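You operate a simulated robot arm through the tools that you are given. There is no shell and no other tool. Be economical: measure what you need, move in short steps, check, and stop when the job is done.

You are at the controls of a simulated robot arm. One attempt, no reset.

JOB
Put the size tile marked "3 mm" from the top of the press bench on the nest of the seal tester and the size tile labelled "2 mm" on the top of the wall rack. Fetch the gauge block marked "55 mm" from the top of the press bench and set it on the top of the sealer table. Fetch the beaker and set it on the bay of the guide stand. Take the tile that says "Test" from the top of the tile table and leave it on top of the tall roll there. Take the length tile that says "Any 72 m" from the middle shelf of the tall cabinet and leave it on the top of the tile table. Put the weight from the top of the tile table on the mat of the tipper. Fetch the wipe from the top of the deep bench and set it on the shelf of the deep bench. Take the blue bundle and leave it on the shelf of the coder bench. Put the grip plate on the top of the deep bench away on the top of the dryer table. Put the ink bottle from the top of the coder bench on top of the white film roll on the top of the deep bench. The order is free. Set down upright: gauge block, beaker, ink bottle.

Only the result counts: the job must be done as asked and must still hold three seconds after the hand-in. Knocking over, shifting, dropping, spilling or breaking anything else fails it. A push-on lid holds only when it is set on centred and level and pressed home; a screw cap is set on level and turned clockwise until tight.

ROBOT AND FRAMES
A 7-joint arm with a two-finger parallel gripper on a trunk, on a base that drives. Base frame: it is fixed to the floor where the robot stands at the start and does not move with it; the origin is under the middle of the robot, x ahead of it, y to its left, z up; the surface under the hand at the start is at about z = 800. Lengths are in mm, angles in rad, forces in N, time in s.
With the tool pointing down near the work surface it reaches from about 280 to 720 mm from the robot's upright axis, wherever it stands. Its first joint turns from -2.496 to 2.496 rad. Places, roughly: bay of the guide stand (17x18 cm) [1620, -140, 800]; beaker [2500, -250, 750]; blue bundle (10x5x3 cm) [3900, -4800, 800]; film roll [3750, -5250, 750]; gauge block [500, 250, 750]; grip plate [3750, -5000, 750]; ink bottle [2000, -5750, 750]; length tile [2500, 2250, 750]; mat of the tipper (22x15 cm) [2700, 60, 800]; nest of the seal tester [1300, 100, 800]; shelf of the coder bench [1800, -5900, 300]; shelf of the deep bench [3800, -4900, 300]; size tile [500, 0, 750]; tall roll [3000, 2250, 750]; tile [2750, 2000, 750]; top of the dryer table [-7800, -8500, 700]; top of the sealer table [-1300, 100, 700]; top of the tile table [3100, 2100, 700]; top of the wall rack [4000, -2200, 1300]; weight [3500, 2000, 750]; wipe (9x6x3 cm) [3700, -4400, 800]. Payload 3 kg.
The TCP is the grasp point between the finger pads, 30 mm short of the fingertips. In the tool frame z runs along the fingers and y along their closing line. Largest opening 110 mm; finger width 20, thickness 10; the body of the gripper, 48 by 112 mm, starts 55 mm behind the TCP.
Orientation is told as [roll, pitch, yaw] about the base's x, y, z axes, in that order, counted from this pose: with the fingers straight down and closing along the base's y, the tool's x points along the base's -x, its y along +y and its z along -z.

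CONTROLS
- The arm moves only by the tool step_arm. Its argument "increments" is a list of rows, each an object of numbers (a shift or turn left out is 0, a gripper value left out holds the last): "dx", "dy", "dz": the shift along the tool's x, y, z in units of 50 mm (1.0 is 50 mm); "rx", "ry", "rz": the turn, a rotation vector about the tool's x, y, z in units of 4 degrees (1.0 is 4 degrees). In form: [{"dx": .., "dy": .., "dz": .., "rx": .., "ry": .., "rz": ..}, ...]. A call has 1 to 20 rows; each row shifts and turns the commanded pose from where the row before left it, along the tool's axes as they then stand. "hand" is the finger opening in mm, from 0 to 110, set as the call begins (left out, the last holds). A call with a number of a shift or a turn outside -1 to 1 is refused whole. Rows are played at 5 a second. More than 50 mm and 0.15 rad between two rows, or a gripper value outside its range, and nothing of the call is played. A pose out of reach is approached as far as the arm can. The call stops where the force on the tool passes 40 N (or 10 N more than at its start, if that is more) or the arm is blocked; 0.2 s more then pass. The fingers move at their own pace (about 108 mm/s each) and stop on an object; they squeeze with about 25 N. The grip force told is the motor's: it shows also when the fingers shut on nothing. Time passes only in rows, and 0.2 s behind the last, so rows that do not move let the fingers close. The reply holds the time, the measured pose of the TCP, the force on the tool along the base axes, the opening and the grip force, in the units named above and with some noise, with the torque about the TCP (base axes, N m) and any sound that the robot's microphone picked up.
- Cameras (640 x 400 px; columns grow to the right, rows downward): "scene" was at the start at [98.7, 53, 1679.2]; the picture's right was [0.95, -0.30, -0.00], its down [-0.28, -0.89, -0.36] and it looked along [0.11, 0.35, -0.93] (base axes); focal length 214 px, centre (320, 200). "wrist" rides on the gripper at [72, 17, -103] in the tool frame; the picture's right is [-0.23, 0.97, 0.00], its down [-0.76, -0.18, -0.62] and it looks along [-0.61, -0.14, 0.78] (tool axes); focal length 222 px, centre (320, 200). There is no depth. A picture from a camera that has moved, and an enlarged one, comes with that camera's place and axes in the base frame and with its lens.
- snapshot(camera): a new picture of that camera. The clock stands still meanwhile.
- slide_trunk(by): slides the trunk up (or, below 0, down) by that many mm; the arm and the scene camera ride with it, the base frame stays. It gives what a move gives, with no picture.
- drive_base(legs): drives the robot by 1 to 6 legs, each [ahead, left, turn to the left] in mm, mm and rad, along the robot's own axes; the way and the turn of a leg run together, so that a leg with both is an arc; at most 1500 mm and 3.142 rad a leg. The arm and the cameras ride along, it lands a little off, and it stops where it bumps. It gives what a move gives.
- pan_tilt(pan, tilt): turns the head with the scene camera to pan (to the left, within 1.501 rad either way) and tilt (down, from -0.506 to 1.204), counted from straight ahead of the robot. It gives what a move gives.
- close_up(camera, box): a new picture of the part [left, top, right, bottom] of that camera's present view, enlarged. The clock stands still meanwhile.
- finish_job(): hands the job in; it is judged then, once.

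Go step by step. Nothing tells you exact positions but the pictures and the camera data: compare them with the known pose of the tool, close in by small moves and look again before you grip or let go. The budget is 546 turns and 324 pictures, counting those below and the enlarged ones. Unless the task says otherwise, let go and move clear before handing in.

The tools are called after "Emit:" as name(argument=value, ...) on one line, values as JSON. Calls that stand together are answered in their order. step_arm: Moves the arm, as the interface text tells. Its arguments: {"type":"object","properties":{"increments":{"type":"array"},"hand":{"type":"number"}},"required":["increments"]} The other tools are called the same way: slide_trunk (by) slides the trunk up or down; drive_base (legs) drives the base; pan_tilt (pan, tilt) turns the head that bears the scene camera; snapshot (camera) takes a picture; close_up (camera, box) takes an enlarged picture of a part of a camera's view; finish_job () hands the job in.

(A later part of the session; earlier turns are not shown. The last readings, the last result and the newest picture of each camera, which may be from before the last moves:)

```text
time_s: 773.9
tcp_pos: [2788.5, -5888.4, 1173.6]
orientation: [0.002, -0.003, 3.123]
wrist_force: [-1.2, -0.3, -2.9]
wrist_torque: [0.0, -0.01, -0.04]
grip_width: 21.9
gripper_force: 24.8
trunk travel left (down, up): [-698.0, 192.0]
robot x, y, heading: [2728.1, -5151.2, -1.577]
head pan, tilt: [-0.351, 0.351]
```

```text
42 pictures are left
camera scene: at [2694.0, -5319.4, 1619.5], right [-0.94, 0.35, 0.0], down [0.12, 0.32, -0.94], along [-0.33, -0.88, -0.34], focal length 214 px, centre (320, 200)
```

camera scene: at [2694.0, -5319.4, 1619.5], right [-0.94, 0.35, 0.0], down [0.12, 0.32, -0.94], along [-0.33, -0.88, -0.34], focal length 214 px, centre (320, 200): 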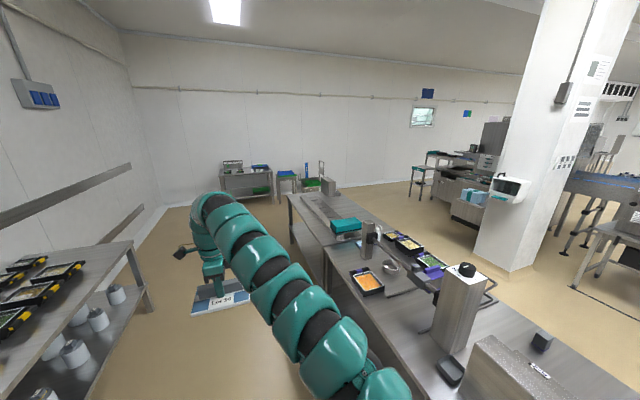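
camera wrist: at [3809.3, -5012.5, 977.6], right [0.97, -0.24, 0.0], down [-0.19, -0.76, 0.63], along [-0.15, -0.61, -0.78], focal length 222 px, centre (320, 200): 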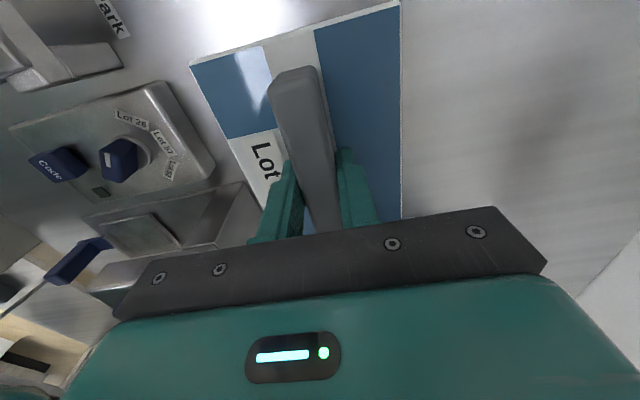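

Emit:
drive_base(legs=[[1500, 0, 0.005], [1500, 0, 0], [250, 0, 0], [0, 0, -1.57]])

Emit:
pan_tilt(pan=0.0, tilt=0.35)

Emit:
snapshot(camera="scene")

```text
time_s: 793.6
tcp_pos: [1986.8, -8501.2, 1173.3]
orientation: [0.001, -0.004, 1.592]
wrist_force: [-0.5, -0.2, -2.5]
wrist_torque: [-0.01, 0.04, 0.01]
grip_width: 21.9
gripper_force: 24.7
trunk travel left (down, up): [-698.0, 192.0]
robot x, y, heading: [2721.4, -8409.2, -3.111]
head pan, tilt: [-0.351, 0.351]
```

```text
time_s: 794.4
tcp_pos: [1987.4, -8501.4, 1173.9]
orientation: [0.001, -0.003, 1.593]
wrist_force: [-0.3, -0.5, -2.3]
wrist_torque: [0.0, 0.01, 0.01]
grip_width: 21.7
gripper_force: 24.7
trunk travel left (down, up): [-698.0, 192.0]
robot x, y, heading: [2723.0, -8411.1, -3.114]
head pan, tilt: [0.0, 0.351]
```

```text
41 pictures are left
camera scene: at [2549.8, -8415.5, 1619.6], right [-0.03, 1.0, 0.0], down [0.34, 0.01, -0.94], along [-0.94, -0.03, -0.34], focal length 214 px, centre (320, 200)
```

scene: 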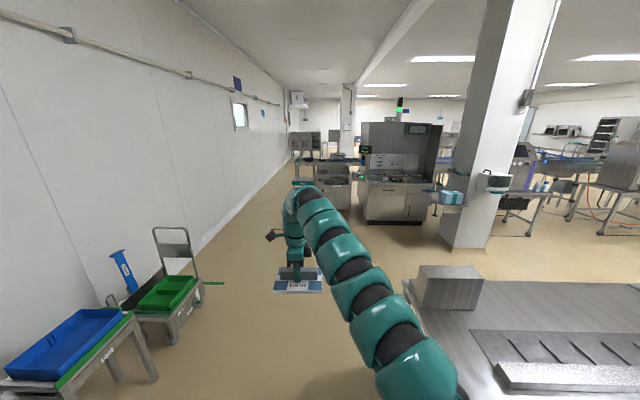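

Emit:
drive_base(legs=[[0, 0, -0.028], [0, 590, 0], [1500, 0, 0], [1200, 0, 0]])

Emit:
snapshot(camera="scene")

```text
time_s: 811.0
tcp_pos: [-727.3, -9185.8, 1173.2]
orientation: [0.002, -0.003, 1.612]
wrist_force: [0.5, -0.4, -2.2]
wrist_torque: [-0.03, 0.01, 0.01]
grip_width: 21.9
gripper_force: 25.2
trunk travel left (down, up): [-698.0, 192.0]
robot x, y, heading: [4.0, -9077.9, -3.09]
head pan, tilt: [0.0, 0.351]
```

```text
40 pictures are left
camera scene: at [-167.5, -9088.8, 1619.5], right [-0.05, 1.0, 0.0], down [0.34, 0.02, -0.94], along [-0.94, -0.05, -0.34], focal length 214 px, centre (320, 200)
```

scene: 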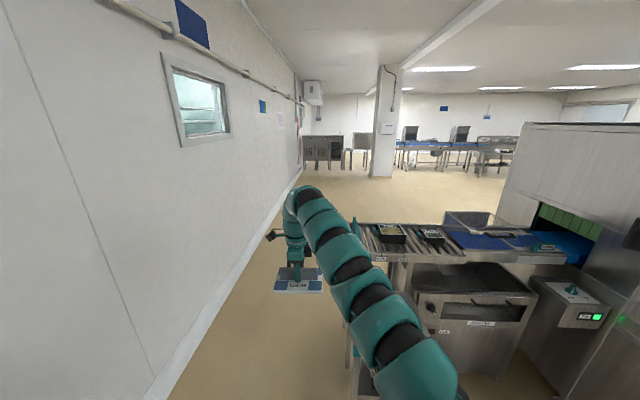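

Emit:
drive_base(legs=[[0, 0, -0.052], [0, 440, 0], [1500, 0, 0], [1500, 0, 0]])

Emit:
snapshot(camera="scene")

```text
time_s: 828.1
tcp_pos: [-3725.1, -9609.5, 1173.2]
orientation: [0.002, -0.005, 1.567]
wrist_force: [-0.1, 0.1, -2.1]
wrist_torque: [-0.03, 0.02, -0.02]
grip_width: 21.9
gripper_force: 25.0
trunk travel left (down, up): [-698.0, 192.0]
robot x, y, heading: [-2987.3, -9534.5, -3.133]
head pan, tilt: [0.0, 0.351]
```

```text
39 pictures are left
camera scene: at [-3161.6, -9536.1, 1619.5], right [-0.01, 1.0, 0.0], down [0.34, 0.0, -0.94], along [-0.94, -0.01, -0.34], focal length 214 px, centre (320, 200)
```

scene: 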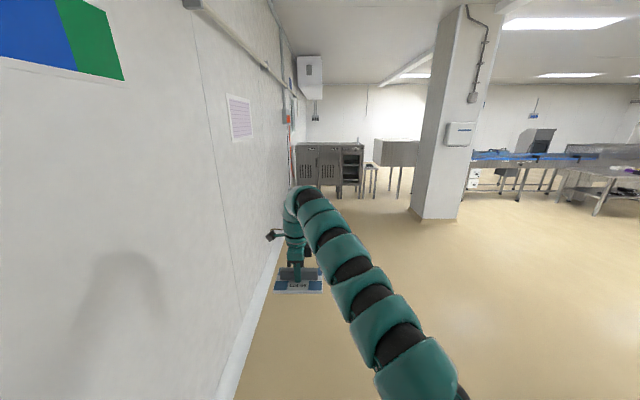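

Emit:
drive_base(legs=[[0, -650, -0.009], [1500, 0, 0], [1500, 0, 0]])

Emit:
pan_tilt(pan=0.0, tilt=0.45)

Emit:
snapshot(camera="scene")

```text
time_s: 845.9
tcp_pos: [-6754.6, -9029.8, 1173.9]
orientation: [0.004, -0.003, 1.594]
wrist_force: [0.1, 0.0, -2.5]
wrist_torque: [0.01, 0.01, 0.06]
grip_width: 22.0
gripper_force: 24.6
trunk travel left (down, up): [-698.0, 192.0]
robot x, y, heading: [-6020.8, -8936.1, -3.111]
head pan, tilt: [0.0, 0.351]
```

```text
time_s: 846.5
tcp_pos: [-6753.8, -9031.1, 1173.2]
orientation: [0.003, -0.007, 1.593]
wrist_force: [0.0, 0.5, -2.4]
wrist_torque: [0.01, -0.01, -0.03]
grip_width: 22.0
gripper_force: 25.2
trunk travel left (down, up): [-698.0, 192.0]
robot x, y, heading: [-6021.4, -8938.5, -3.108]
head pan, tilt: [0.0, 0.45]
```

```text
38 pictures are left
camera scene: at [-6190.7, -8942.7, 1610.4], right [-0.03, 1.0, 0.0], down [0.43, 0.01, -0.9], along [-0.9, -0.03, -0.44], focal length 214 px, centre (320, 200)
```

scene: 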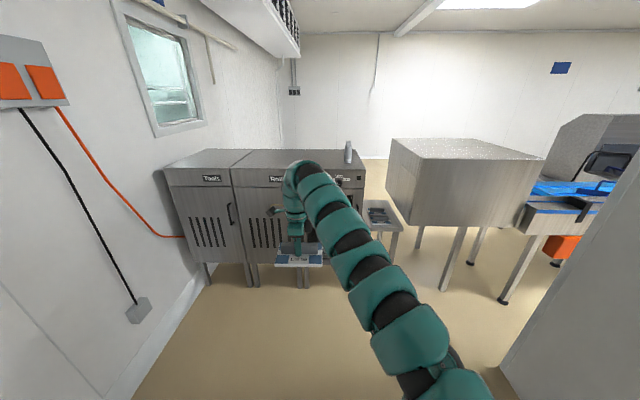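

Emit:
close_up(camera="scene", box=[330, 170, 430, 260])

```text
4.44 times, centred on (380, 215) of scene
camera zoom: at [-6190.7, -8942.7, 1610.4], right [-0.03, 1.0, 0.0], down [0.43, 0.01, -0.9], along [-0.9, -0.03, -0.44], focal length 953 px, centre (53, 133)
```

zoom: 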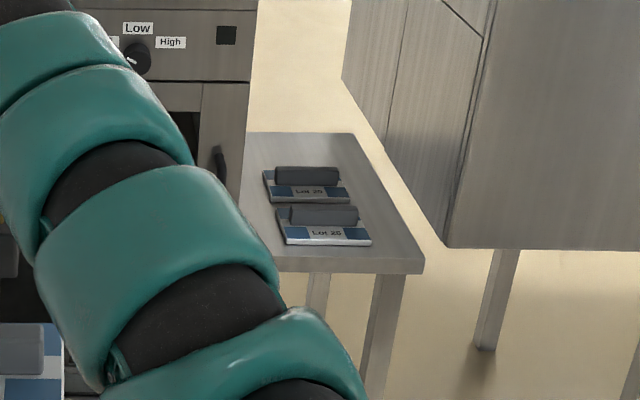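

Emit:
drive_base(legs=[[0, 0, -0.033], [0, -250, 0], [250, 0, 0]])

Emit:
pan_tilt(pan=0.0, tilt=0.5)

Emit:
snapshot(camera="scene")

```text
time_s: 850.2
tcp_pos: [-7011.2, -8765.1, 1172.7]
orientation: [0.0, -0.005, 1.567]
wrist_force: [-0.9, 1.1, -2.6]
wrist_torque: [-0.01, -0.02, -0.01]
grip_width: 21.8
gripper_force: 24.4
trunk travel left (down, up): [-698.0, 192.0]
robot x, y, heading: [-6275.4, -8690.5, -3.132]
head pan, tilt: [0.0, 0.45]
```

```text
time_s: 850.8
tcp_pos: [-7011.0, -8763.7, 1173.3]
orientation: [0.001, -0.005, 1.567]
wrist_force: [0.2, -0.6, -3.4]
wrist_torque: [0.0, 0.01, 0.0]
grip_width: 21.5
gripper_force: 24.5
trunk travel left (down, up): [-698.0, 192.0]
robot x, y, heading: [-6272.1, -8688.9, -3.132]
head pan, tilt: [0.0, 0.499]
```

```text
36 pictures are left
camera scene: at [-6444.7, -8690.8, 1605.9], right [-0.01, 1.0, 0.0], down [0.48, 0.0, -0.88], along [-0.88, -0.01, -0.48], focal length 214 px, centre (320, 200)
```

scene: 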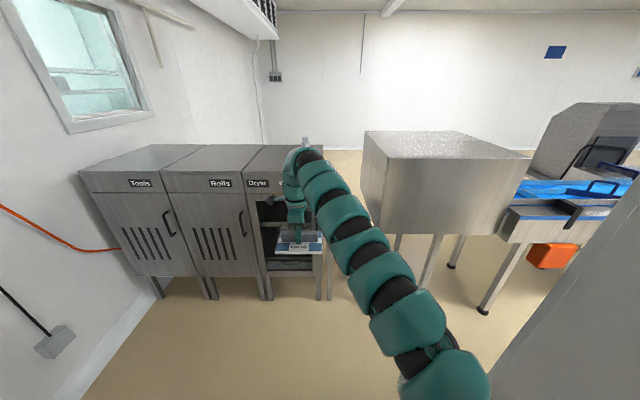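

Emit:
drive_base(legs=[[0, 230, 0]])

Emit:
close_up(camera="scene", box=[310, 110, 470, 270])

```text
time_s: 852.5
tcp_pos: [-7008.9, -8995.0, 1173.4]
orientation: [0.0, -0.005, 1.563]
wrist_force: [0.9, -0.7, -2.7]
wrist_torque: [0.05, 0.0, 0.01]
grip_width: 21.5
gripper_force: 25.0
trunk travel left (down, up): [-698.0, 192.0]
robot x, y, heading: [-6277.4, -8926.7, -3.14]
head pan, tilt: [0.0, 0.499]
```

```text
2.50 times, centred on (390, 190) of scene
camera zoom: at [-6444.0, -8925.8, 1605.9], right [0.0, 1.0, 0.0], down [0.48, 0.0, -0.88], along [-0.88, 0.0, -0.48], focal length 536 px, centre (145, 225)
```

zoom: 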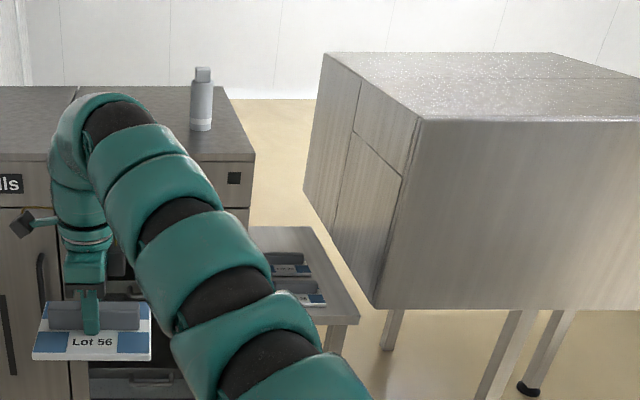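

Emit:
drive_base(legs=[[0, -500, 0], [700, 0, 0]])

Emit:
snapshot(camera="scene")

Emit:
snapshot(camera="wrist")

```text
time_s: 858.9
tcp_pos: [-7708.5, -8504.7, 1172.5]
orientation: [-0.001, -0.007, 1.565]
wrist_force: [0.0, 0.2, -2.6]
wrist_torque: [-0.03, 0.0, 0.0]
grip_width: 21.9
gripper_force: 24.7
trunk travel left (down, up): [-698.0, 192.0]
robot x, y, heading: [-6971.8, -8431.8, -3.138]
head pan, tilt: [0.0, 0.499]
```

```text
34 pictures are left
camera scene: at [-7142.3, -8433.8, 1605.8], right [0.0, 1.0, 0.0], down [0.48, 0.0, -0.88], along [-0.88, 0.0, -0.48], focal length 214 px, centre (320, 200)
```

scene: 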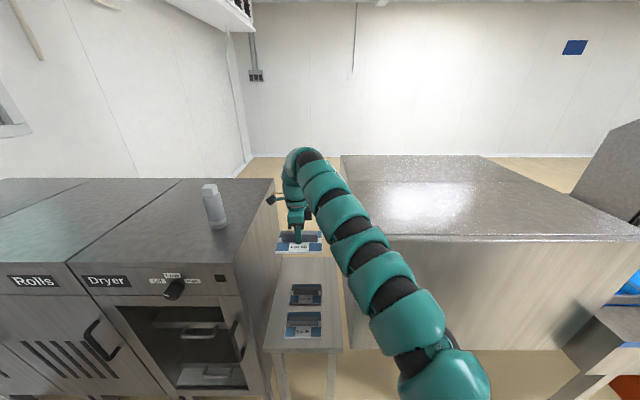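

```text
33 pictures are left
camera wrist: at [-7724.4, -8578.0, 1276.6], right [-0.97, 0.23, 0.0], down [0.18, 0.76, 0.63], along [0.14, 0.61, -0.78], focal length 222 px, centre (320, 200)
```

wrist: 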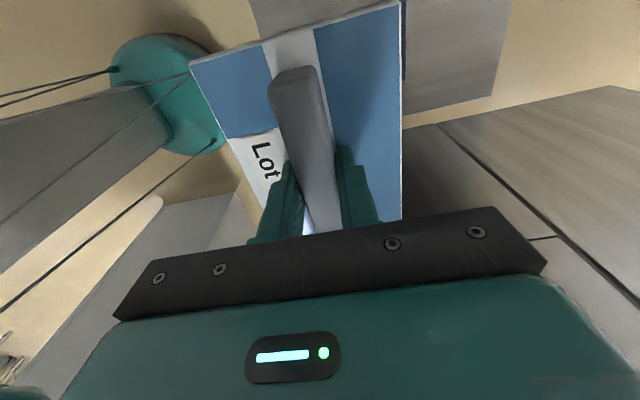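

Emit:
step_arm(increments=[{"dx": -0.82}, {"dx": -0.82}, {"dx": -0.82}, {}])

Emit:
drive_base(legs=[[0, 115, 0], [285, 0, 0]])

Emit:
snapshot(camera="wrist")

Emit:
snapshot(camera="scene")

```text
time_s: 859.9
tcp_pos: [-7703.7, -8384.0, 1172.8]
orientation: [0.004, -0.005, 1.569]
wrist_force: [0.8, -22.0, 2.8]
wrist_torque: [-0.36, -0.13, 0.04]
grip_width: 22.0
gripper_force: 25.0
trunk travel left (down, up): [-698.0, 192.0]
robot x, y, heading: [-6971.4, -8436.0, -3.139]
head pan, tilt: [0.0, 0.499]
```

```text
time_s: 862.7
tcp_pos: [-7969.6, -8487.0, 1189.6]
orientation: [0.023, -0.011, 1.548]
wrist_force: [-0.9, 0.4, -3.3]
wrist_torque: [0.0, -0.01, 0.01]
grip_width: 21.6
gripper_force: 24.9
trunk travel left (down, up): [-698.0, 192.0]
robot x, y, heading: [-7255.9, -8542.8, 3.125]
head pan, tilt: [0.0, 0.499]
```

```text
32 pictures are left
camera wrist: at [-7984.6, -8559.9, 1293.3], right [-0.97, 0.25, 0.02], down [0.21, 0.75, 0.63], along [0.14, 0.61, -0.78], focal length 222 px, centre (320, 200)
```

wrist: 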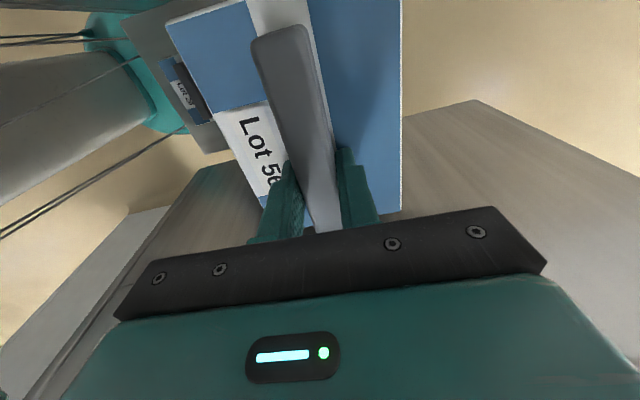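

```text
31 pictures are left
camera scene: at [-7395.6, -8553.5, 1610.5], right [0.01, 1.0, 0.01], down [0.46, 0.0, -0.89], along [-0.89, 0.02, -0.46], focal length 214 px, centre (320, 200)
```

scene: 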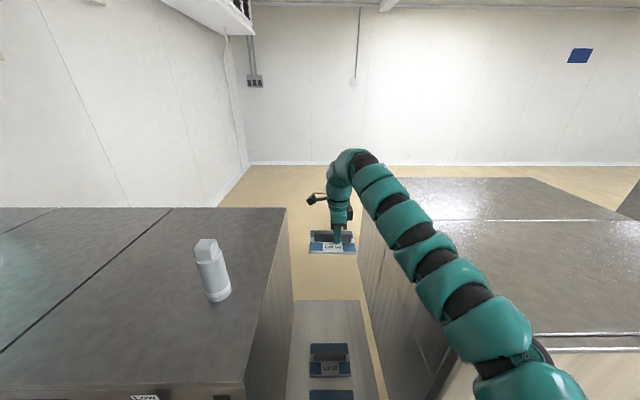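

The arm presses on the hood; I back straight out.

Emit:
drive_base(legs=[[-300, 0, 0]])

Emit:
snapshot(camera="scene")

```text
time_s: 864.7
tcp_pos: [-7689.5, -8482.9, 1173.4]
orientation: [0.004, -0.002, 1.551]
wrist_force: [0.3, -0.2, -3.3]
wrist_torque: [0.02, 0.02, 0.0]
grip_width: 21.9
gripper_force: 25.1
trunk travel left (down, up): [-698.0, 192.0]
robot x, y, heading: [-6955.9, -8549.5, 3.126]
head pan, tilt: [0.0, 0.499]
```

```text
30 pictures are left
camera scene: at [-7124.1, -8546.0, 1606.0], right [0.01, 1.0, 0.0], down [0.48, -0.01, -0.88], along [-0.88, 0.01, -0.48], focal length 214 px, centre (320, 200)
```

scene: 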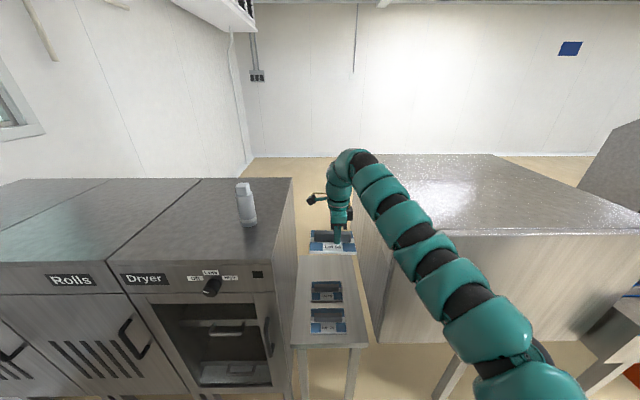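

Emit:
drive_base(legs=[[-270, 0, 0.015]])

Emit:
step_arm(increments=[{"dx": -0.9, "dy": 0.1}, {"dx": -0.9, "dy": 0.2}, {"dx": -0.9, "dy": 0.2}, {"dx": -0.9, "dy": 0.2}, {}])

Emit:
snapshot(camera="scene")

```text
time_s: 866.7
tcp_pos: [-7414.1, -8493.8, 1173.6]
orientation: [0.002, -0.003, 1.562]
wrist_force: [-0.5, -0.6, -3.3]
wrist_torque: [0.03, -0.01, -0.04]
grip_width: 21.9
gripper_force: 25.2
trunk travel left (down, up): [-698.0, 192.0]
robot x, y, heading: [-6678.6, -8547.8, 3.139]
head pan, tilt: [0.0, 0.499]
```

```text
time_s: 867.9
tcp_pos: [-7449.5, -8314.8, 1171.8]
orientation: [0.001, -0.002, 1.563]
wrist_force: [0.4, -0.8, -3.2]
wrist_torque: [0.02, 0.01, 0.01]
grip_width: 21.7
gripper_force: 25.7
trunk travel left (down, up): [-698.0, 192.0]
robot x, y, heading: [-6677.2, -8548.3, 3.142]
head pan, tilt: [0.0, 0.499]
```

```text
29 pictures are left
camera scene: at [-6849.2, -8550.4, 1605.9], right [0.0, 1.0, 0.0], down [0.48, 0.0, -0.88], along [-0.88, 0.0, -0.48], focal length 214 px, centre (320, 200)
```

scene: 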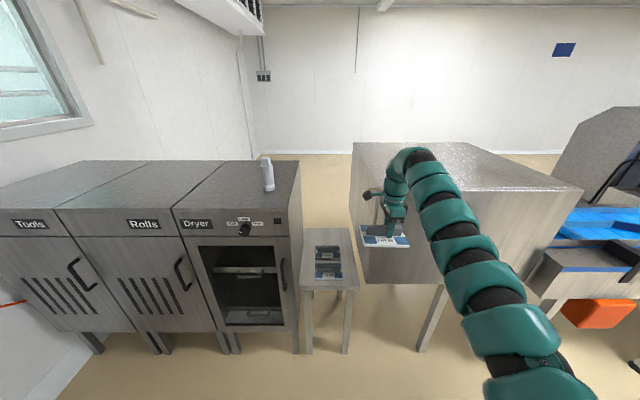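

Emit:
drive_base(legs=[[0, 182, 0], [300, 0, 0]])

Emit:
drive_base(legs=[[240, 0, 0]])

Emit:
snapshot(camera="scene")

```text
time_s: 871.0
tcp_pos: [-7746.8, -8492.4, 1170.1]
orientation: [0.003, -0.004, 1.56]
wrist_force: [-0.5, 0.2, -2.2]
wrist_torque: [0.03, -0.01, 0.01]
grip_width: 21.7
gripper_force: 25.6
trunk travel left (down, up): [-698.0, 192.0]
robot x, y, heading: [-6976.5, -8732.0, 3.139]
head pan, tilt: [0.0, 0.499]
```

```text
time_s: 872.8
tcp_pos: [-7987.5, -8493.2, 1169.7]
orientation: [0.001, -0.003, 1.559]
wrist_force: [-0.2, -0.5, -3.2]
wrist_torque: [0.06, 0.0, -0.02]
grip_width: 21.8
gripper_force: 24.9
trunk travel left (down, up): [-698.0, 192.0]
robot x, y, heading: [-7213.1, -8726.3, 3.14]
head pan, tilt: [0.0, 0.499]
```

```text
28 pictures are left
camera scene: at [-7387.0, -8728.6, 1605.7], right [0.0, 1.0, 0.0], down [0.48, 0.0, -0.88], along [-0.88, 0.0, -0.48], focal length 214 px, centre (320, 200)
```

scene: 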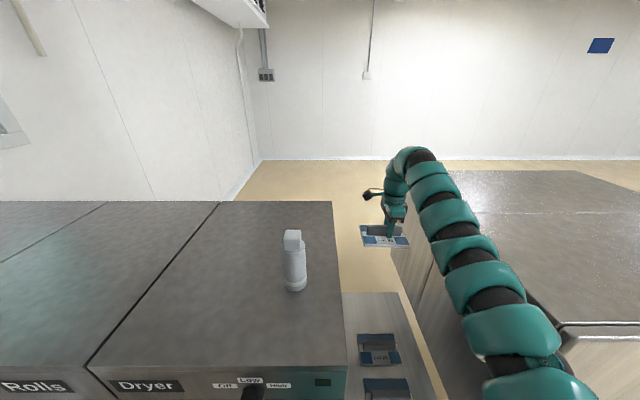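

Emit:
slide_trunk(by=-250)

Emit:
snapshot(camera="wrist")

```text
time_s: 875.4
tcp_pos: [-7985.7, -8493.3, 919.8]
orientation: [0.002, -0.003, 1.561]
wrist_force: [0.0, -0.5, -3.2]
wrist_torque: [0.08, 0.01, 0.0]
grip_width: 21.6
gripper_force: 25.5
trunk travel left (down, up): [-448.0, 442.0]
robot x, y, heading: [-7213.6, -8728.1, 3.136]
head pan, tilt: [0.0, 0.499]
```

```text
27 pictures are left
camera wrist: at [-8002.1, -8566.1, 1024.9], right [-0.97, 0.24, 0.0], down [0.19, 0.76, 0.63], along [0.15, 0.61, -0.78], focal length 222 px, centre (320, 200)
```

wrist: 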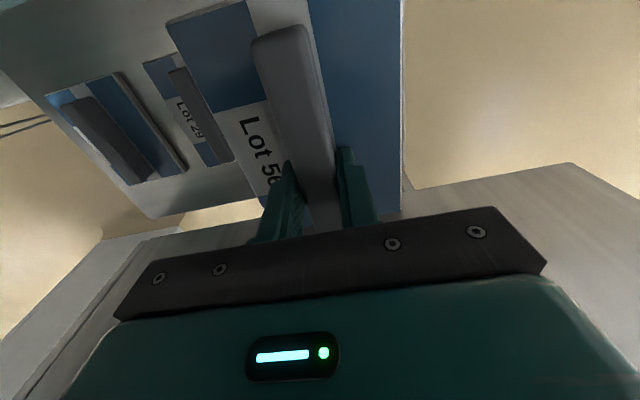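

Emit:
slide_trunk(by=-160)

Emit:
step_arm(increments=[{"dz": 0.1}, {"dz": 0.1}, {}])

```text
time_s: 877.2
tcp_pos: [-7986.3, -8493.6, 760.6]
orientation: [0.003, -0.004, 1.56]
wrist_force: [0.6, 0.8, -2.6]
wrist_torque: [0.07, -0.01, -0.04]
grip_width: 21.5
gripper_force: 24.9
trunk travel left (down, up): [-288.0, 602.0]
robot x, y, heading: [-7219.7, -8724.9, 3.142]
head pan, tilt: [0.0, 0.499]
```

```text
time_s: 878.0
tcp_pos: [-7985.2, -8493.4, 751.8]
orientation: [0.003, -0.003, 1.562]
wrist_force: [-0.4, 0.4, -2.6]
wrist_torque: [0.03, 0.05, 0.01]
grip_width: 21.8
gripper_force: 24.9
trunk travel left (down, up): [-288.0, 602.0]
robot x, y, heading: [-7217.6, -8723.8, 3.14]
head pan, tilt: [0.0, 0.499]
```

Emit:
step_arm(increments=[{"dz": 0.08}, {"dz": 0.08}, {}])

Emit:
snapshot(camera="wrist")

```text
time_s: 878.8
tcp_pos: [-7985.0, -8493.5, 743.7]
orientation: [0.003, -0.007, 1.561]
wrist_force: [-1.6, -1.4, 5.9]
wrist_torque: [0.63, -0.43, 0.06]
grip_width: 21.9
gripper_force: 25.6
trunk travel left (down, up): [-288.0, 602.0]
robot x, y, heading: [-7218.9, -8730.3, 3.144]
head pan, tilt: [0.0, 0.499]
```

```text
26 pictures are left
camera wrist: at [-8002.4, -8566.1, 847.6], right [-0.97, 0.24, 0.0], down [0.19, 0.76, 0.63], along [0.14, 0.61, -0.78], focal length 222 px, centre (320, 200)
```

wrist: 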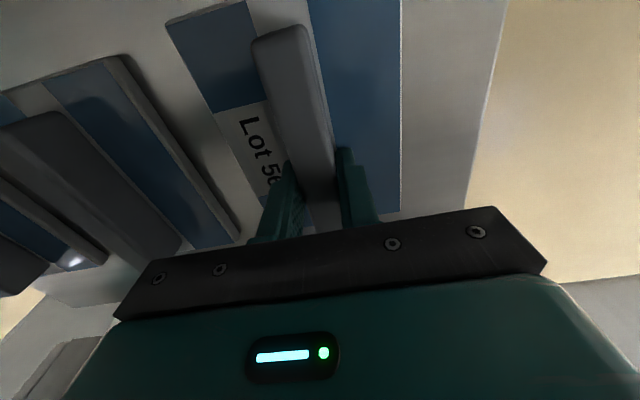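

Emit:
step_arm(increments=[{"dz": 0.03}, {}])

Emit:
step_arm(increments=[{}, {}, {}], hand=55)

Emit:
step_arm(increments=[{"dz": -0.4}, {"dz": -0.8}, {}])

Emit:
slide_trunk(by=370)

Emit:
snapshot(camera="wrist")

```text
time_s: 879.4
tcp_pos: [-7985.2, -8493.2, 743.0]
orientation: [0.004, -0.004, 1.561]
wrist_force: [-0.8, -0.9, 10.0]
wrist_torque: [0.4, -0.31, 0.02]
grip_width: 21.8
gripper_force: 25.4
trunk travel left (down, up): [-288.0, 602.0]
robot x, y, heading: [-7214.4, -8727.8, 3.141]
head pan, tilt: [0.0, 0.499]
```

```text
time_s: 880.2
tcp_pos: [-7986.2, -8493.1, 741.5]
orientation: [0.003, -0.003, 1.561]
wrist_force: [-2.4, 0.4, 10.5]
wrist_torque: [-0.05, -0.25, -0.02]
grip_width: 53.6
gripper_force: 0.0
trunk travel left (down, up): [-288.0, 602.0]
robot x, y, heading: [-7214.7, -8728.4, 3.138]
head pan, tilt: [0.0, 0.499]
```

```text
time_s: 881.0
tcp_pos: [-7995.1, -8492.2, 784.3]
orientation: [0.002, -0.004, 1.56]
wrist_force: [0.3, 0.4, -0.2]
wrist_torque: [0.04, -0.01, 0.02]
grip_width: 54.9
gripper_force: 0.1
out of reach, approached as far as the arm can: row 2
trunk travel left (down, up): [-288.0, 602.0]
robot x, y, heading: [-7214.8, -8724.7, 3.144]
head pan, tilt: [0.0, 0.499]
```

```text
time_s: 884.6
tcp_pos: [-7996.7, -8493.4, 1153.4]
orientation: [0.005, -0.005, 1.56]
wrist_force: [-0.4, 0.8, 0.0]
wrist_torque: [0.0, 0.03, -0.02]
grip_width: 55.0
gripper_force: 0.1
trunk travel left (down, up): [-658.0, 232.0]
robot x, y, heading: [-7214.9, -8730.1, 3.139]
head pan, tilt: [0.0, 0.499]
```

```text
25 pictures are left
camera wrist: at [-8012.3, -8566.2, 1258.2], right [-0.97, 0.24, 0.01], down [0.19, 0.76, 0.63], along [0.14, 0.61, -0.78], focal length 222 px, centre (320, 200)
```

wrist: 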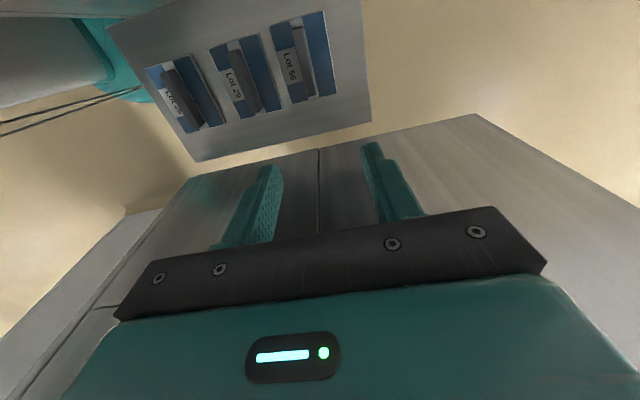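

Grip plate placed. Now the long way back to the tile table for the Test tile.

Emit:
drive_base(legs=[[-560, 0, 0], [0, 770, 0], [-1500, 0, 0], [-1500, 0, 0]])

```text
time_s: 905.6
tcp_pos: [-4435.2, -9287.7, 1154.4]
orientation: [0.005, -0.004, 1.54]
wrist_force: [0.3, 0.4, -0.2]
wrist_torque: [0.0, 0.0, 0.01]
grip_width: 55.0
gripper_force: 0.0
trunk travel left (down, up): [-658.0, 232.0]
robot x, y, heading: [-3658.3, -9542.5, 3.121]
head pan, tilt: [0.0, 0.499]
```

Emit:
drive_base(legs=[[0, 0, 0.02], [-1500, 0, 0], [-1500, 0, 0], [-640, 0, 0]])

Emit:
drive_base(legs=[[0, -480, 0], [-1500, 0, 0], [-1200, 0, 0]])

```text
time_s: 923.7
tcp_pos: [-771.4, -9293.1, 1154.5]
orientation: [0.005, -0.004, 1.566]
wrist_force: [0.3, 0.1, 0.7]
wrist_torque: [0.02, 0.03, -0.01]
grip_width: 54.9
gripper_force: 0.2
trunk travel left (down, up): [-658.0, 232.0]
robot x, y, heading: [12.2, -9525.0, -3.137]
head pan, tilt: [0.0, 0.499]
```

```text
time_s: 939.2
tcp_pos: [1926.3, -8826.0, 1153.6]
orientation: [0.006, -0.003, 1.541]
wrist_force: [0.4, -1.4, -0.3]
wrist_torque: [0.01, 0.02, 0.02]
grip_width: 54.8
gripper_force: 0.0
trunk travel left (down, up): [-658.0, 232.0]
robot x, y, heading: [2697.9, -9071.7, 3.123]
head pan, tilt: [0.0, 0.499]
```

Emit:
drive_base(legs=[[0, 0, -1.552], [1500, 0, 0], [1500, 0, 0]])

Emit:
drive_base(legs=[[0, 0, 0.0], [1500, 0, 0], [700, 0, 0]])

```text
time_s: 957.3
tcp_pos: [2776.3, -5312.7, 1154.8]
orientation: [0.005, -0.003, 0.038]
wrist_force: [-0.3, -0.1, 0.8]
wrist_torque: [0.0, 0.03, 0.04]
grip_width: 55.0
gripper_force: 0.1
trunk travel left (down, up): [-658.0, 232.0]
robot x, y, heading: [2578.7, -6104.8, 1.615]
head pan, tilt: [0.0, 0.499]
```

```text
time_s: 968.6
tcp_pos: [2695.8, -3085.1, 1154.3]
orientation: [0.004, -0.003, 0.028]
wrist_force: [-0.1, -0.6, -0.4]
wrist_torque: [0.0, 0.0, 0.02]
grip_width: 54.8
gripper_force: 0.1
trunk travel left (down, up): [-658.0, 232.0]
robot x, y, heading: [2487.1, -3871.5, 1.608]
head pan, tilt: [0.0, 0.499]
```

Emit:
drive_base(legs=[[0, -840, -0.037], [1500, 0, 0], [1500, 0, 0]])

Emit:
drive_base(legs=[[0, 0, 0.0], [1500, 0, 0], [150, 0, 0]])

```text
time_s: 987.0
tcp_pos: [3532.1, -98.8, 1154.4]
orientation: [0.003, -0.003, 0.014]
wrist_force: [0.6, -0.4, -0.3]
wrist_torque: [0.0, 0.01, 0.0]
grip_width: 54.9
gripper_force: 0.0
trunk travel left (down, up): [-658.0, 232.0]
robot x, y, heading: [3314.7, -881.4, 1.593]
head pan, tilt: [0.0, 0.499]
```

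```text
time_s: 995.6
tcp_pos: [3529.9, 1543.1, 1152.8]
orientation: [0.004, -0.002, -0.007]
wrist_force: [-0.2, 1.2, 0.6]
wrist_torque: [-0.04, -0.02, 0.03]
grip_width: 54.8
gripper_force: 0.0
trunk travel left (down, up): [-658.0, 232.0]
robot x, y, heading: [3296.6, 760.0, 1.571]
head pan, tilt: [0.0, 0.499]
```

Emit:
step_arm(increments=[{"rz": -1}, {"rz": -1}, {"rz": -1}, {"rz": -1}, {"rz": -1}, {"rz": -1}, {"rz": -1}, {"rz": -1}, {"rz": -1}, {"rz": -1}, {"rz": -1}, {"rz": -1}, {"rz": -1}, {"rz": -1}, {"rz": -1}, {"rz": -1}, {"rz": -1}, {"rz": -1}, {"rz": -1}, {"rz": -1}], hand=85)

Emit:
drive_base(legs=[[-150, 0, 0], [0, 790, 0]])

Emit:
slide_trunk(by=150)

Emit:
step_arm(increments=[{"rz": -1}, {"rz": -1}, {"rz": -0.5}, {"dz": 0.9, "dx": 0.2}, {"dz": 0.9, "dx": 0.2}, {"dz": 0.9, "dx": 0.2, "dy": 0.3}, {"dx": 0.6, "dy": 0.6}, {"dx": 0.4, "dy": 0.8}, {"dx": 0.4, "dy": 0.8}, {"dy": 0.8}, {"dy": 0.8}, {}])

```text
time_s: 999.8
tcp_pos: [3529.9, 1540.7, 1154.4]
orientation: [-0.005, -0.006, 1.389]
wrist_force: [0.3, -0.2, 0.6]
wrist_torque: [-0.03, -0.03, -0.01]
grip_width: 85.2
gripper_force: 0.0
trunk travel left (down, up): [-658.0, 232.0]
robot x, y, heading: [3297.3, 755.2, 1.572]
head pan, tilt: [0.0, 0.499]
```

```text
time_s: 1005.1
tcp_pos: [2727.8, 1395.3, 1153.5]
orientation: [-0.002, -0.006, 1.389]
wrist_force: [0.5, 0.1, 0.1]
wrist_torque: [-0.02, 0.0, 0.01]
grip_width: 85.0
gripper_force: 0.1
trunk travel left (down, up): [-658.0, 232.0]
robot x, y, heading: [2490.6, 613.2, 1.572]
head pan, tilt: [0.0, 0.499]
```

```text
time_s: 1006.8
tcp_pos: [2728.3, 1396.1, 1305.1]
orientation: [-0.003, -0.005, 1.389]
wrist_force: [-0.5, -0.3, 0.0]
wrist_torque: [-0.03, -0.01, -0.02]
grip_width: 85.1
gripper_force: 0.2
trunk travel left (down, up): [-808.0, 82.0]
robot x, y, heading: [2493.7, 609.9, 1.572]
head pan, tilt: [0.0, 0.499]
```

```text
time_s: 1009.4
tcp_pos: [2585.7, 1326.6, 1167.9]
orientation: [-0.003, -0.006, 1.564]
wrist_force: [-0.4, 0.4, 0.5]
wrist_torque: [-0.01, -0.01, 0.02]
grip_width: 85.0
gripper_force: 0.0
out of reach, approached as far as the arm can: row 8, 9
trunk travel left (down, up): [-808.0, 82.0]
robot x, y, heading: [2498.9, 613.7, 1.574]
head pan, tilt: [0.0, 0.499]
```

Emit:
drive_base(legs=[[0, 0, -0.474], [700, 370, 0]])

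Emit:
drive_base(legs=[[215, 110, 0]])

Emit:
snapshot(camera="wrist")

```text
time_s: 1015.1
tcp_pos: [2893.1, 2001.4, 1167.9]
orientation: [-0.005, -0.006, 1.095]
wrist_force: [-0.5, 0.0, 0.0]
wrist_torque: [-0.04, 0.0, -0.01]
grip_width: 84.9
gripper_force: 0.1
trunk travel left (down, up): [-808.0, 82.0]
robot x, y, heading: [2490.0, 1404.5, 1.106]
head pan, tilt: [0.0, 0.499]
```

```text
time_s: 1016.9
tcp_pos: [2892.0, 2243.4, 1168.0]
orientation: [-0.004, -0.005, 1.099]
wrist_force: [-0.3, -0.1, -0.7]
wrist_torque: [-0.06, 0.0, 0.01]
grip_width: 85.2
gripper_force: 0.1
trunk travel left (down, up): [-808.0, 82.0]
robot x, y, heading: [2487.9, 1645.0, 1.107]
head pan, tilt: [0.0, 0.499]
```

```text
24 pictures are left
camera wrist: at [2843.8, 2186.1, 1271.4], right [-0.76, 0.65, 0.0], down [0.5, 0.6, 0.63], along [0.41, 0.48, -0.78], focal length 222 px, centre (320, 200)
```

wrist: 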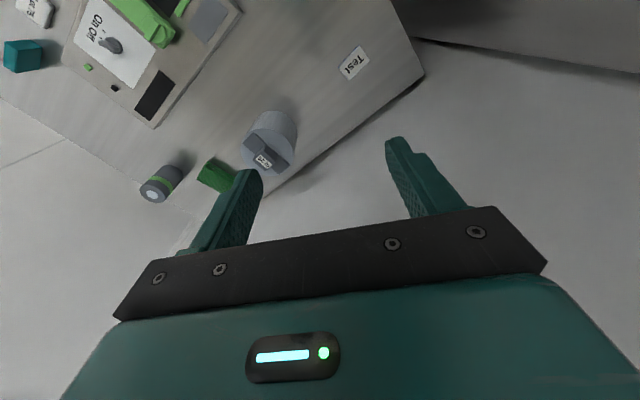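

Emit:
step_arm(increments=[{"rz": -1}, {"rz": -1}, {"rz": -1}, {"rz": -1}, {"rz": -1}, {"rz": -1}, {"rz": -1}, {"rz": -0.6}, {"ry": -1}, {"ry": -1}, {"ry": -1}, {"ry": -1}, {"ry": -1}, {"ry": -1}, {"ry": -1}, {}])

Emit:
slide_trunk(by=-200)

```text
time_s: 1020.3
tcp_pos: [2890.5, 2242.4, 1168.9]
orientation: [-0.007, -0.001, 1.627]
wrist_force: [0.6, 0.0, 0.3]
wrist_torque: [0.01, -0.03, -0.01]
grip_width: 84.9
gripper_force: 0.0
out of reach, approached as far as the arm can: row 9, 10, 11, 12, 13, 14, 15
trunk travel left (down, up): [-808.0, 82.0]
robot x, y, heading: [2491.4, 1643.1, 1.108]
head pan, tilt: [0.0, 0.499]
```

```text
time_s: 1022.4
tcp_pos: [2892.7, 2242.1, 968.6]
orientation: [-0.004, -0.003, 1.629]
wrist_force: [-0.2, 0.3, -0.1]
wrist_torque: [0.0, 0.01, -0.06]
grip_width: 84.9
gripper_force: 0.0
trunk travel left (down, up): [-608.0, 282.0]
robot x, y, heading: [2489.9, 1643.2, 1.11]
head pan, tilt: [0.0, 0.499]
```

Emit:
slide_trunk(by=100)

Emit:
drive_base(legs=[[0, 0, -0.32], [-90, -19, 0]])

Emit:
step_arm(increments=[{"dx": -0.6}, {"ry": -1}, {"ry": -1}, {"ry": -1}, {"ry": -1}, {"ry": -1}, {"ry": -1}, {"ry": -1}, {"ry": -1}, {"ry": -1}, {"ry": -1}, {"ry": -1}, {}])

```text
time_s: 1023.8
tcp_pos: [2890.3, 2243.5, 1069.4]
orientation: [-0.005, -0.003, 1.628]
wrist_force: [0.3, -0.1, -0.3]
wrist_torque: [-0.01, -0.02, 0.02]
grip_width: 84.7
gripper_force: 0.1
trunk travel left (down, up): [-708.0, 182.0]
robot x, y, heading: [2490.6, 1644.2, 1.106]
head pan, tilt: [0.0, 0.499]
```

```text
time_s: 1025.9
tcp_pos: [3006.9, 2014.0, 1068.9]
orientation: [-0.006, -0.005, 1.32]
wrist_force: [-0.5, -1.0, 0.1]
wrist_torque: [0.03, 0.04, 0.01]
grip_width: 85.0
gripper_force: 0.0
trunk travel left (down, up): [-708.0, 182.0]
robot x, y, heading: [2441.5, 1568.5, 0.792]
head pan, tilt: [0.0, 0.499]
```

```text
time_s: 1028.7
tcp_pos: [3012.7, 2043.4, 1069.0]
orientation: [-0.007, -0.771, 1.326]
wrist_force: [-1.0, 0.3, -0.3]
wrist_torque: [0.0, -0.01, 0.04]
grip_width: 84.9
gripper_force: 0.1
trunk travel left (down, up): [-708.0, 182.0]
robot x, y, heading: [2444.0, 1568.9, 0.797]
head pan, tilt: [0.0, 0.499]
```

Emit:
step_arm(increments=[{"rx": -0.758, "rz": -0.78}, {"rx": -0.758, "rz": -0.78}, {"rx": -0.758, "rz": -0.78}, {"rx": -0.758, "rz": -0.78}, {"dx": -0.55, "dz": 0.535, "dy": 0.53}, {"dx": -0.55, "dz": 0.535, "dy": 0.53}, {"dx": -0.55, "dz": 0.535, "dy": 0.53}, {"dx": -0.55, "dz": 0.535, "dy": 0.53}, {"dx": -0.55, "dz": 0.535, "dy": 0.53}, {"dx": -0.55, "dz": 0.535, "dy": 0.53}, {}])

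Emit:
slide_trunk(by=-210)

Emit:
snapshot(camera="wrist")

```text
time_s: 1031.1
tcp_pos: [2843.5, 2264.4, 1068.6]
orientation: [-0.007, -0.77, 1.627]
wrist_force: [0.0, -0.4, 0.6]
wrist_torque: [0.05, -0.04, -0.03]
grip_width: 84.9
gripper_force: 0.1
trunk travel left (down, up): [-708.0, 182.0]
robot x, y, heading: [2440.3, 1569.5, 0.801]
head pan, tilt: [0.0, 0.499]
```

```text
time_s: 1033.3
tcp_pos: [2842.9, 2264.3, 858.5]
orientation: [-0.007, -0.768, 1.627]
wrist_force: [0.5, 0.4, 0.5]
wrist_torque: [0.02, -0.02, 0.0]
grip_width: 85.2
gripper_force: 0.0
trunk travel left (down, up): [-498.0, 392.0]
robot x, y, heading: [2443.7, 1571.0, 0.793]
head pan, tilt: [0.0, 0.499]
```

```text
23 pictures are left
camera wrist: at [2833.6, 2140.0, 882.7], right [-0.98, 0.11, 0.15], down [0.17, 0.12, 0.98], along [0.09, 0.99, -0.14], focal length 222 px, centre (320, 200)
```

wrist: 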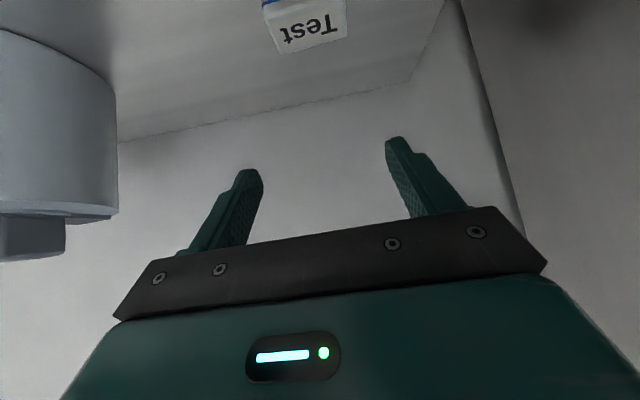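

Emit:
step_arm(increments=[{"dx": -0.137, "dz": 0.132, "dy": 0.2}, {"dx": 0.43, "dz": 0.446}, {"dx": 0.43, "dz": 0.446}, {"dx": 0.43, "dz": 0.446}, {}])

Emit:
snapshot(camera="wrist")

```text
time_s: 1034.5
tcp_pos: [2832.3, 2275.4, 764.6]
orientation: [-0.007, -0.768, 1.628]
wrist_force: [0.0, 0.0, 0.1]
wrist_torque: [0.02, 0.03, 0.01]
grip_width: 85.1
gripper_force: 0.0
trunk travel left (down, up): [-498.0, 392.0]
robot x, y, heading: [2441.4, 1571.7, 0.796]
head pan, tilt: [0.0, 0.499]
```

```text
22 pictures are left
camera wrist: at [2823.0, 2149.8, 789.5], right [-0.98, 0.11, 0.15], down [0.17, 0.12, 0.98], along [0.09, 0.99, -0.14], focal length 222 px, centre (320, 200)
```

wrist: 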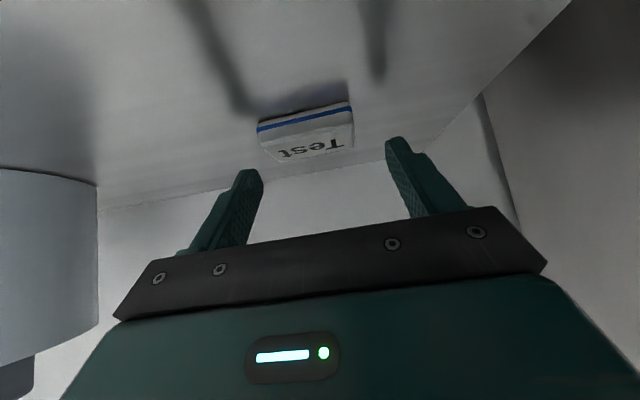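

Emit:
step_arm(increments=[{"dx": 0.06, "dz": 0.12, "dy": -0.045}, {"dx": 0.056, "dz": 0.116}, {}])

Emit:
step_arm(increments=[{}, {}, {}, {}], hand=0)

Emit:
step_arm(increments=[{"dx": -0.2, "dz": -0.2}, {"dx": -0.5, "dz": -0.52}, {"dx": -0.5, "dz": -0.52}, {}])

Emit:
snapshot(camera="wrist")

```text
time_s: 1035.3
tcp_pos: [2835.2, 2278.6, 751.6]
orientation: [-0.009, -0.77, 1.629]
wrist_force: [-0.8, 0.0, 0.7]
wrist_torque: [0.02, -0.02, 0.0]
grip_width: 85.1
gripper_force: 0.0
trunk travel left (down, up): [-498.0, 392.0]
robot x, y, heading: [2438.3, 1570.9, 0.798]
head pan, tilt: [0.0, 0.499]
```

```text
time_s: 1036.3
tcp_pos: [2835.7, 2277.0, 751.8]
orientation: [-0.007, -0.769, 1.628]
wrist_force: [-0.6, -0.4, 1.4]
wrist_torque: [0.02, -0.01, 0.01]
grip_width: 54.9
gripper_force: 25.2
trunk travel left (down, up): [-498.0, 392.0]
robot x, y, heading: [2447.5, 1570.7, 0.793]
head pan, tilt: [0.0, 0.499]
```

```text
time_s: 1037.3
tcp_pos: [2836.4, 2278.7, 840.2]
orientation: [-0.006, -0.768, 1.627]
wrist_force: [0.6, 0.7, -0.8]
wrist_torque: [0.04, -0.01, -0.01]
grip_width: 54.9
gripper_force: 24.8
trunk travel left (down, up): [-498.0, 392.0]
robot x, y, heading: [2443.7, 1570.8, 0.797]
head pan, tilt: [0.0, 0.499]
```

```text
21 pictures are left
camera wrist: at [2826.6, 2153.3, 864.3], right [-0.98, 0.11, 0.15], down [0.17, 0.12, 0.98], along [0.09, 0.99, -0.14], focal length 222 px, centre (320, 200)
```

wrist: 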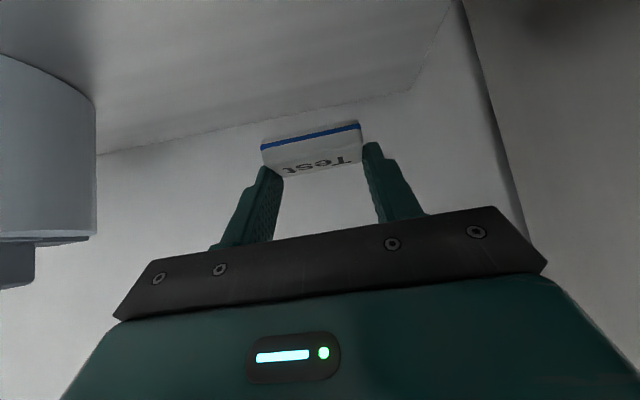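

Emit:
slide_trunk(by=200)

Emit:
step_arm(increments=[{"dx": 0.236, "dz": -0.228, "dy": -0.617}, {"dx": 0.236, "dz": -0.228, "dy": -0.617}, {"dx": 0.236, "dz": -0.228, "dy": -0.617}, {"dx": 0.236, "dz": -0.228, "dy": -0.617}, {"dx": 0.236, "dz": -0.228, "dy": -0.617}, {"dx": 0.236, "dz": -0.228, "dy": -0.617}, {}])

Emit:
drive_base(legs=[[90, 32, 0]])

Emit:
snapshot(camera="wrist")

```text
time_s: 1039.5
tcp_pos: [2836.8, 2278.0, 1038.9]
orientation: [-0.006, -0.768, 1.629]
wrist_force: [-0.3, 0.0, -1.0]
wrist_torque: [0.01, -0.04, 0.0]
grip_width: 54.9
gripper_force: 24.7
trunk travel left (down, up): [-698.0, 192.0]
robot x, y, heading: [2441.4, 1566.8, 0.8]
head pan, tilt: [0.0, 0.499]
```

```text
time_s: 1041.1
tcp_pos: [3027.9, 2190.2, 1039.8]
orientation: [-0.01, -0.77, 1.629]
wrist_force: [0.2, -0.1, -0.7]
wrist_torque: [-0.01, 0.0, 0.0]
grip_width: 54.9
gripper_force: 25.1
trunk travel left (down, up): [-698.0, 192.0]
robot x, y, heading: [2441.6, 1568.7, 0.793]
head pan, tilt: [0.0, 0.499]
```

```text
time_s: 1042.2
tcp_pos: [3068.0, 2280.2, 1038.6]
orientation: [-0.007, -0.767, 1.627]
wrist_force: [-0.8, 0.2, -0.2]
wrist_torque: [0.0, 0.04, 0.0]
grip_width: 54.6
gripper_force: 24.8
trunk travel left (down, up): [-698.0, 192.0]
robot x, y, heading: [2485.0, 1657.8, 0.798]
head pan, tilt: [0.0, 0.499]
```

```text
20 pictures are left
camera wrist: at [3059.0, 2154.5, 1063.0], right [-0.98, 0.11, 0.15], down [0.17, 0.12, 0.98], along [0.09, 0.99, -0.14], focal length 222 px, centre (320, 200)
```

wrist: 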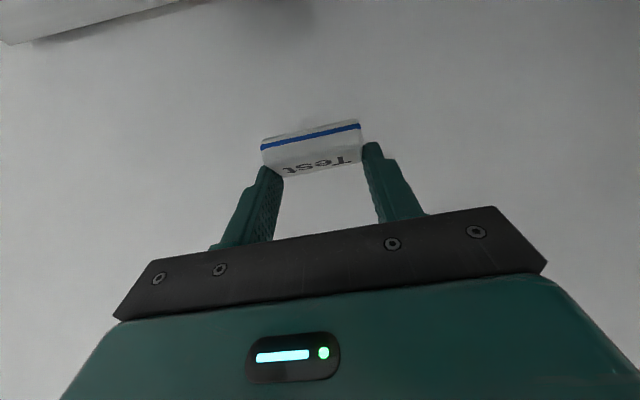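

Emit:
step_arm(increments=[{"dx": 0.59, "dz": -0.57, "dy": -0.09}, {"dx": 0.59, "dz": -0.57, "dy": -0.09}, {}])

Emit:
close_up(camera="wrist", box=[220, 0, 420, 140])

```text
time_s: 1043.0
tcp_pos: [3081.7, 2195.9, 1039.4]
orientation: [-0.007, -0.768, 1.628]
wrist_force: [-0.4, -0.4, 0.2]
wrist_torque: [-0.02, 0.01, 0.03]
grip_width: 54.9
gripper_force: 25.3
trunk travel left (down, up): [-698.0, 192.0]
robot x, y, heading: [2483.3, 1656.8, 0.8]
head pan, tilt: [0.0, 0.499]
```

```text
2.86 times, centred on (320, 70) of wrist
camera zoom: at [3072.0, 2071.5, 1063.8], right [-0.98, 0.11, 0.15], down [0.17, 0.12, 0.98], along [0.09, 0.99, -0.14], focal length 635 px, centre (320, 571)
```

zoom: 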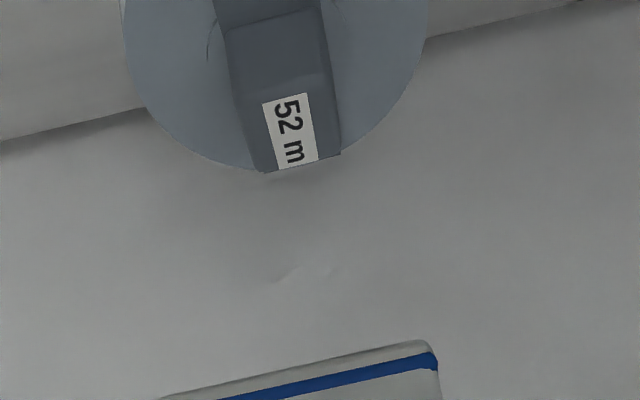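

Emit:
step_arm(increments=[{"dx": -0.515, "dz": 0.4975, "dy": 0.038}, {"dx": -0.515, "dz": 0.4975, "dy": 0.038}, {}])

Emit:
slide_trunk(by=-110)

Emit:
snapshot(camera="wrist")

```text
time_s: 1043.8
tcp_pos: [3074.4, 2266.9, 1039.9]
orientation: [-0.007, -0.767, 1.628]
wrist_force: [-0.1, -0.1, -0.7]
wrist_torque: [0.02, -0.03, 0.02]
grip_width: 54.9
gripper_force: 25.0
trunk travel left (down, up): [-698.0, 192.0]
robot x, y, heading: [2480.3, 1656.6, 0.799]
head pan, tilt: [0.0, 0.499]
```

```text
time_s: 1045.2
tcp_pos: [3074.2, 2267.2, 929.2]
orientation: [-0.009, -0.768, 1.628]
wrist_force: [-0.2, 0.6, 0.0]
wrist_torque: [0.01, -0.02, 0.02]
grip_width: 54.6
gripper_force: 24.6
trunk travel left (down, up): [-588.0, 302.0]
robot x, y, heading: [2486.7, 1656.2, 0.794]
head pan, tilt: [0.0, 0.499]
```

```text
18 pictures are left
camera wrist: at [3064.8, 2142.6, 954.4], right [-0.98, 0.11, 0.15], down [0.17, 0.12, 0.98], along [0.09, 0.99, -0.14], focal length 222 px, centre (320, 200)
```

wrist: 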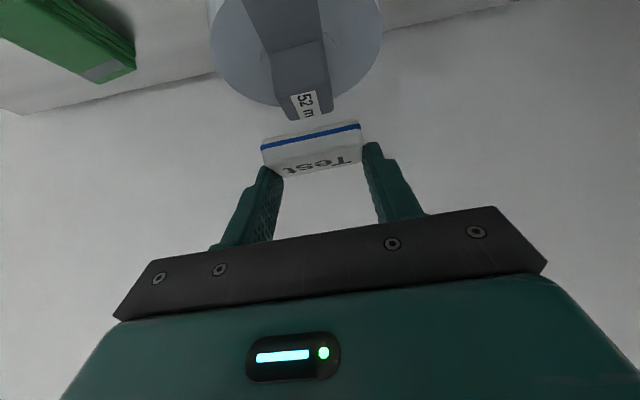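

Emit:
close_up(camera="wrist", box=[220, 30, 400, 190])

```text
2.50 times, centred on (310, 110) of wrist
camera zoom: at [3064.8, 2142.6, 954.4], right [-0.98, 0.11, 0.15], down [0.17, 0.12, 0.98], along [0.09, 0.99, -0.14], focal length 555 px, centre (345, 425)
```

zoom: 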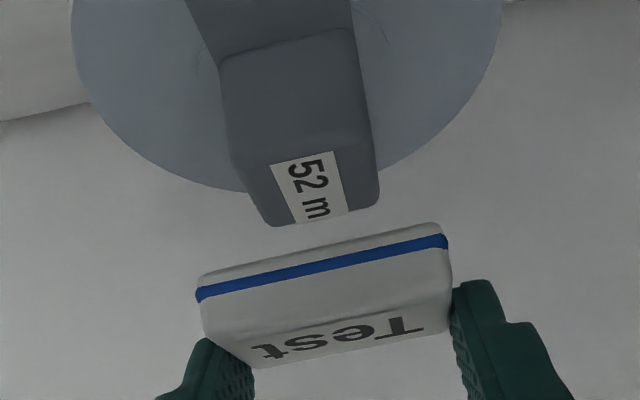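

Emit:
step_arm(increments=[{"dx": 0.15, "dz": 0.155}, {"dx": 0.14, "dz": 0.145}, {}])

Emit:
step_arm(increments=[{"dx": 0.03, "dz": 0.03}, {"dx": 0.03, "dz": 0.03}, {}])

```text
time_s: 1046.0
tcp_pos: [3075.2, 2267.2, 908.8]
orientation: [-0.005, -0.766, 1.629]
wrist_force: [-0.1, 0.7, -0.5]
wrist_torque: [0.0, 0.0, 0.0]
grip_width: 54.7
gripper_force: 25.0
trunk travel left (down, up): [-588.0, 302.0]
robot x, y, heading: [2480.7, 1657.3, 0.795]
head pan, tilt: [0.0, 0.499]
```

```text
time_s: 1046.8
tcp_pos: [3074.5, 2267.4, 905.8]
orientation: [-0.007, -0.767, 1.629]
wrist_force: [-1.0, -0.5, -0.5]
wrist_torque: [0.02, -0.02, -0.02]
grip_width: 54.8
gripper_force: 24.9
trunk travel left (down, up): [-588.0, 302.0]
robot x, y, heading: [2481.1, 1654.9, 0.801]
head pan, tilt: [0.0, 0.499]
```

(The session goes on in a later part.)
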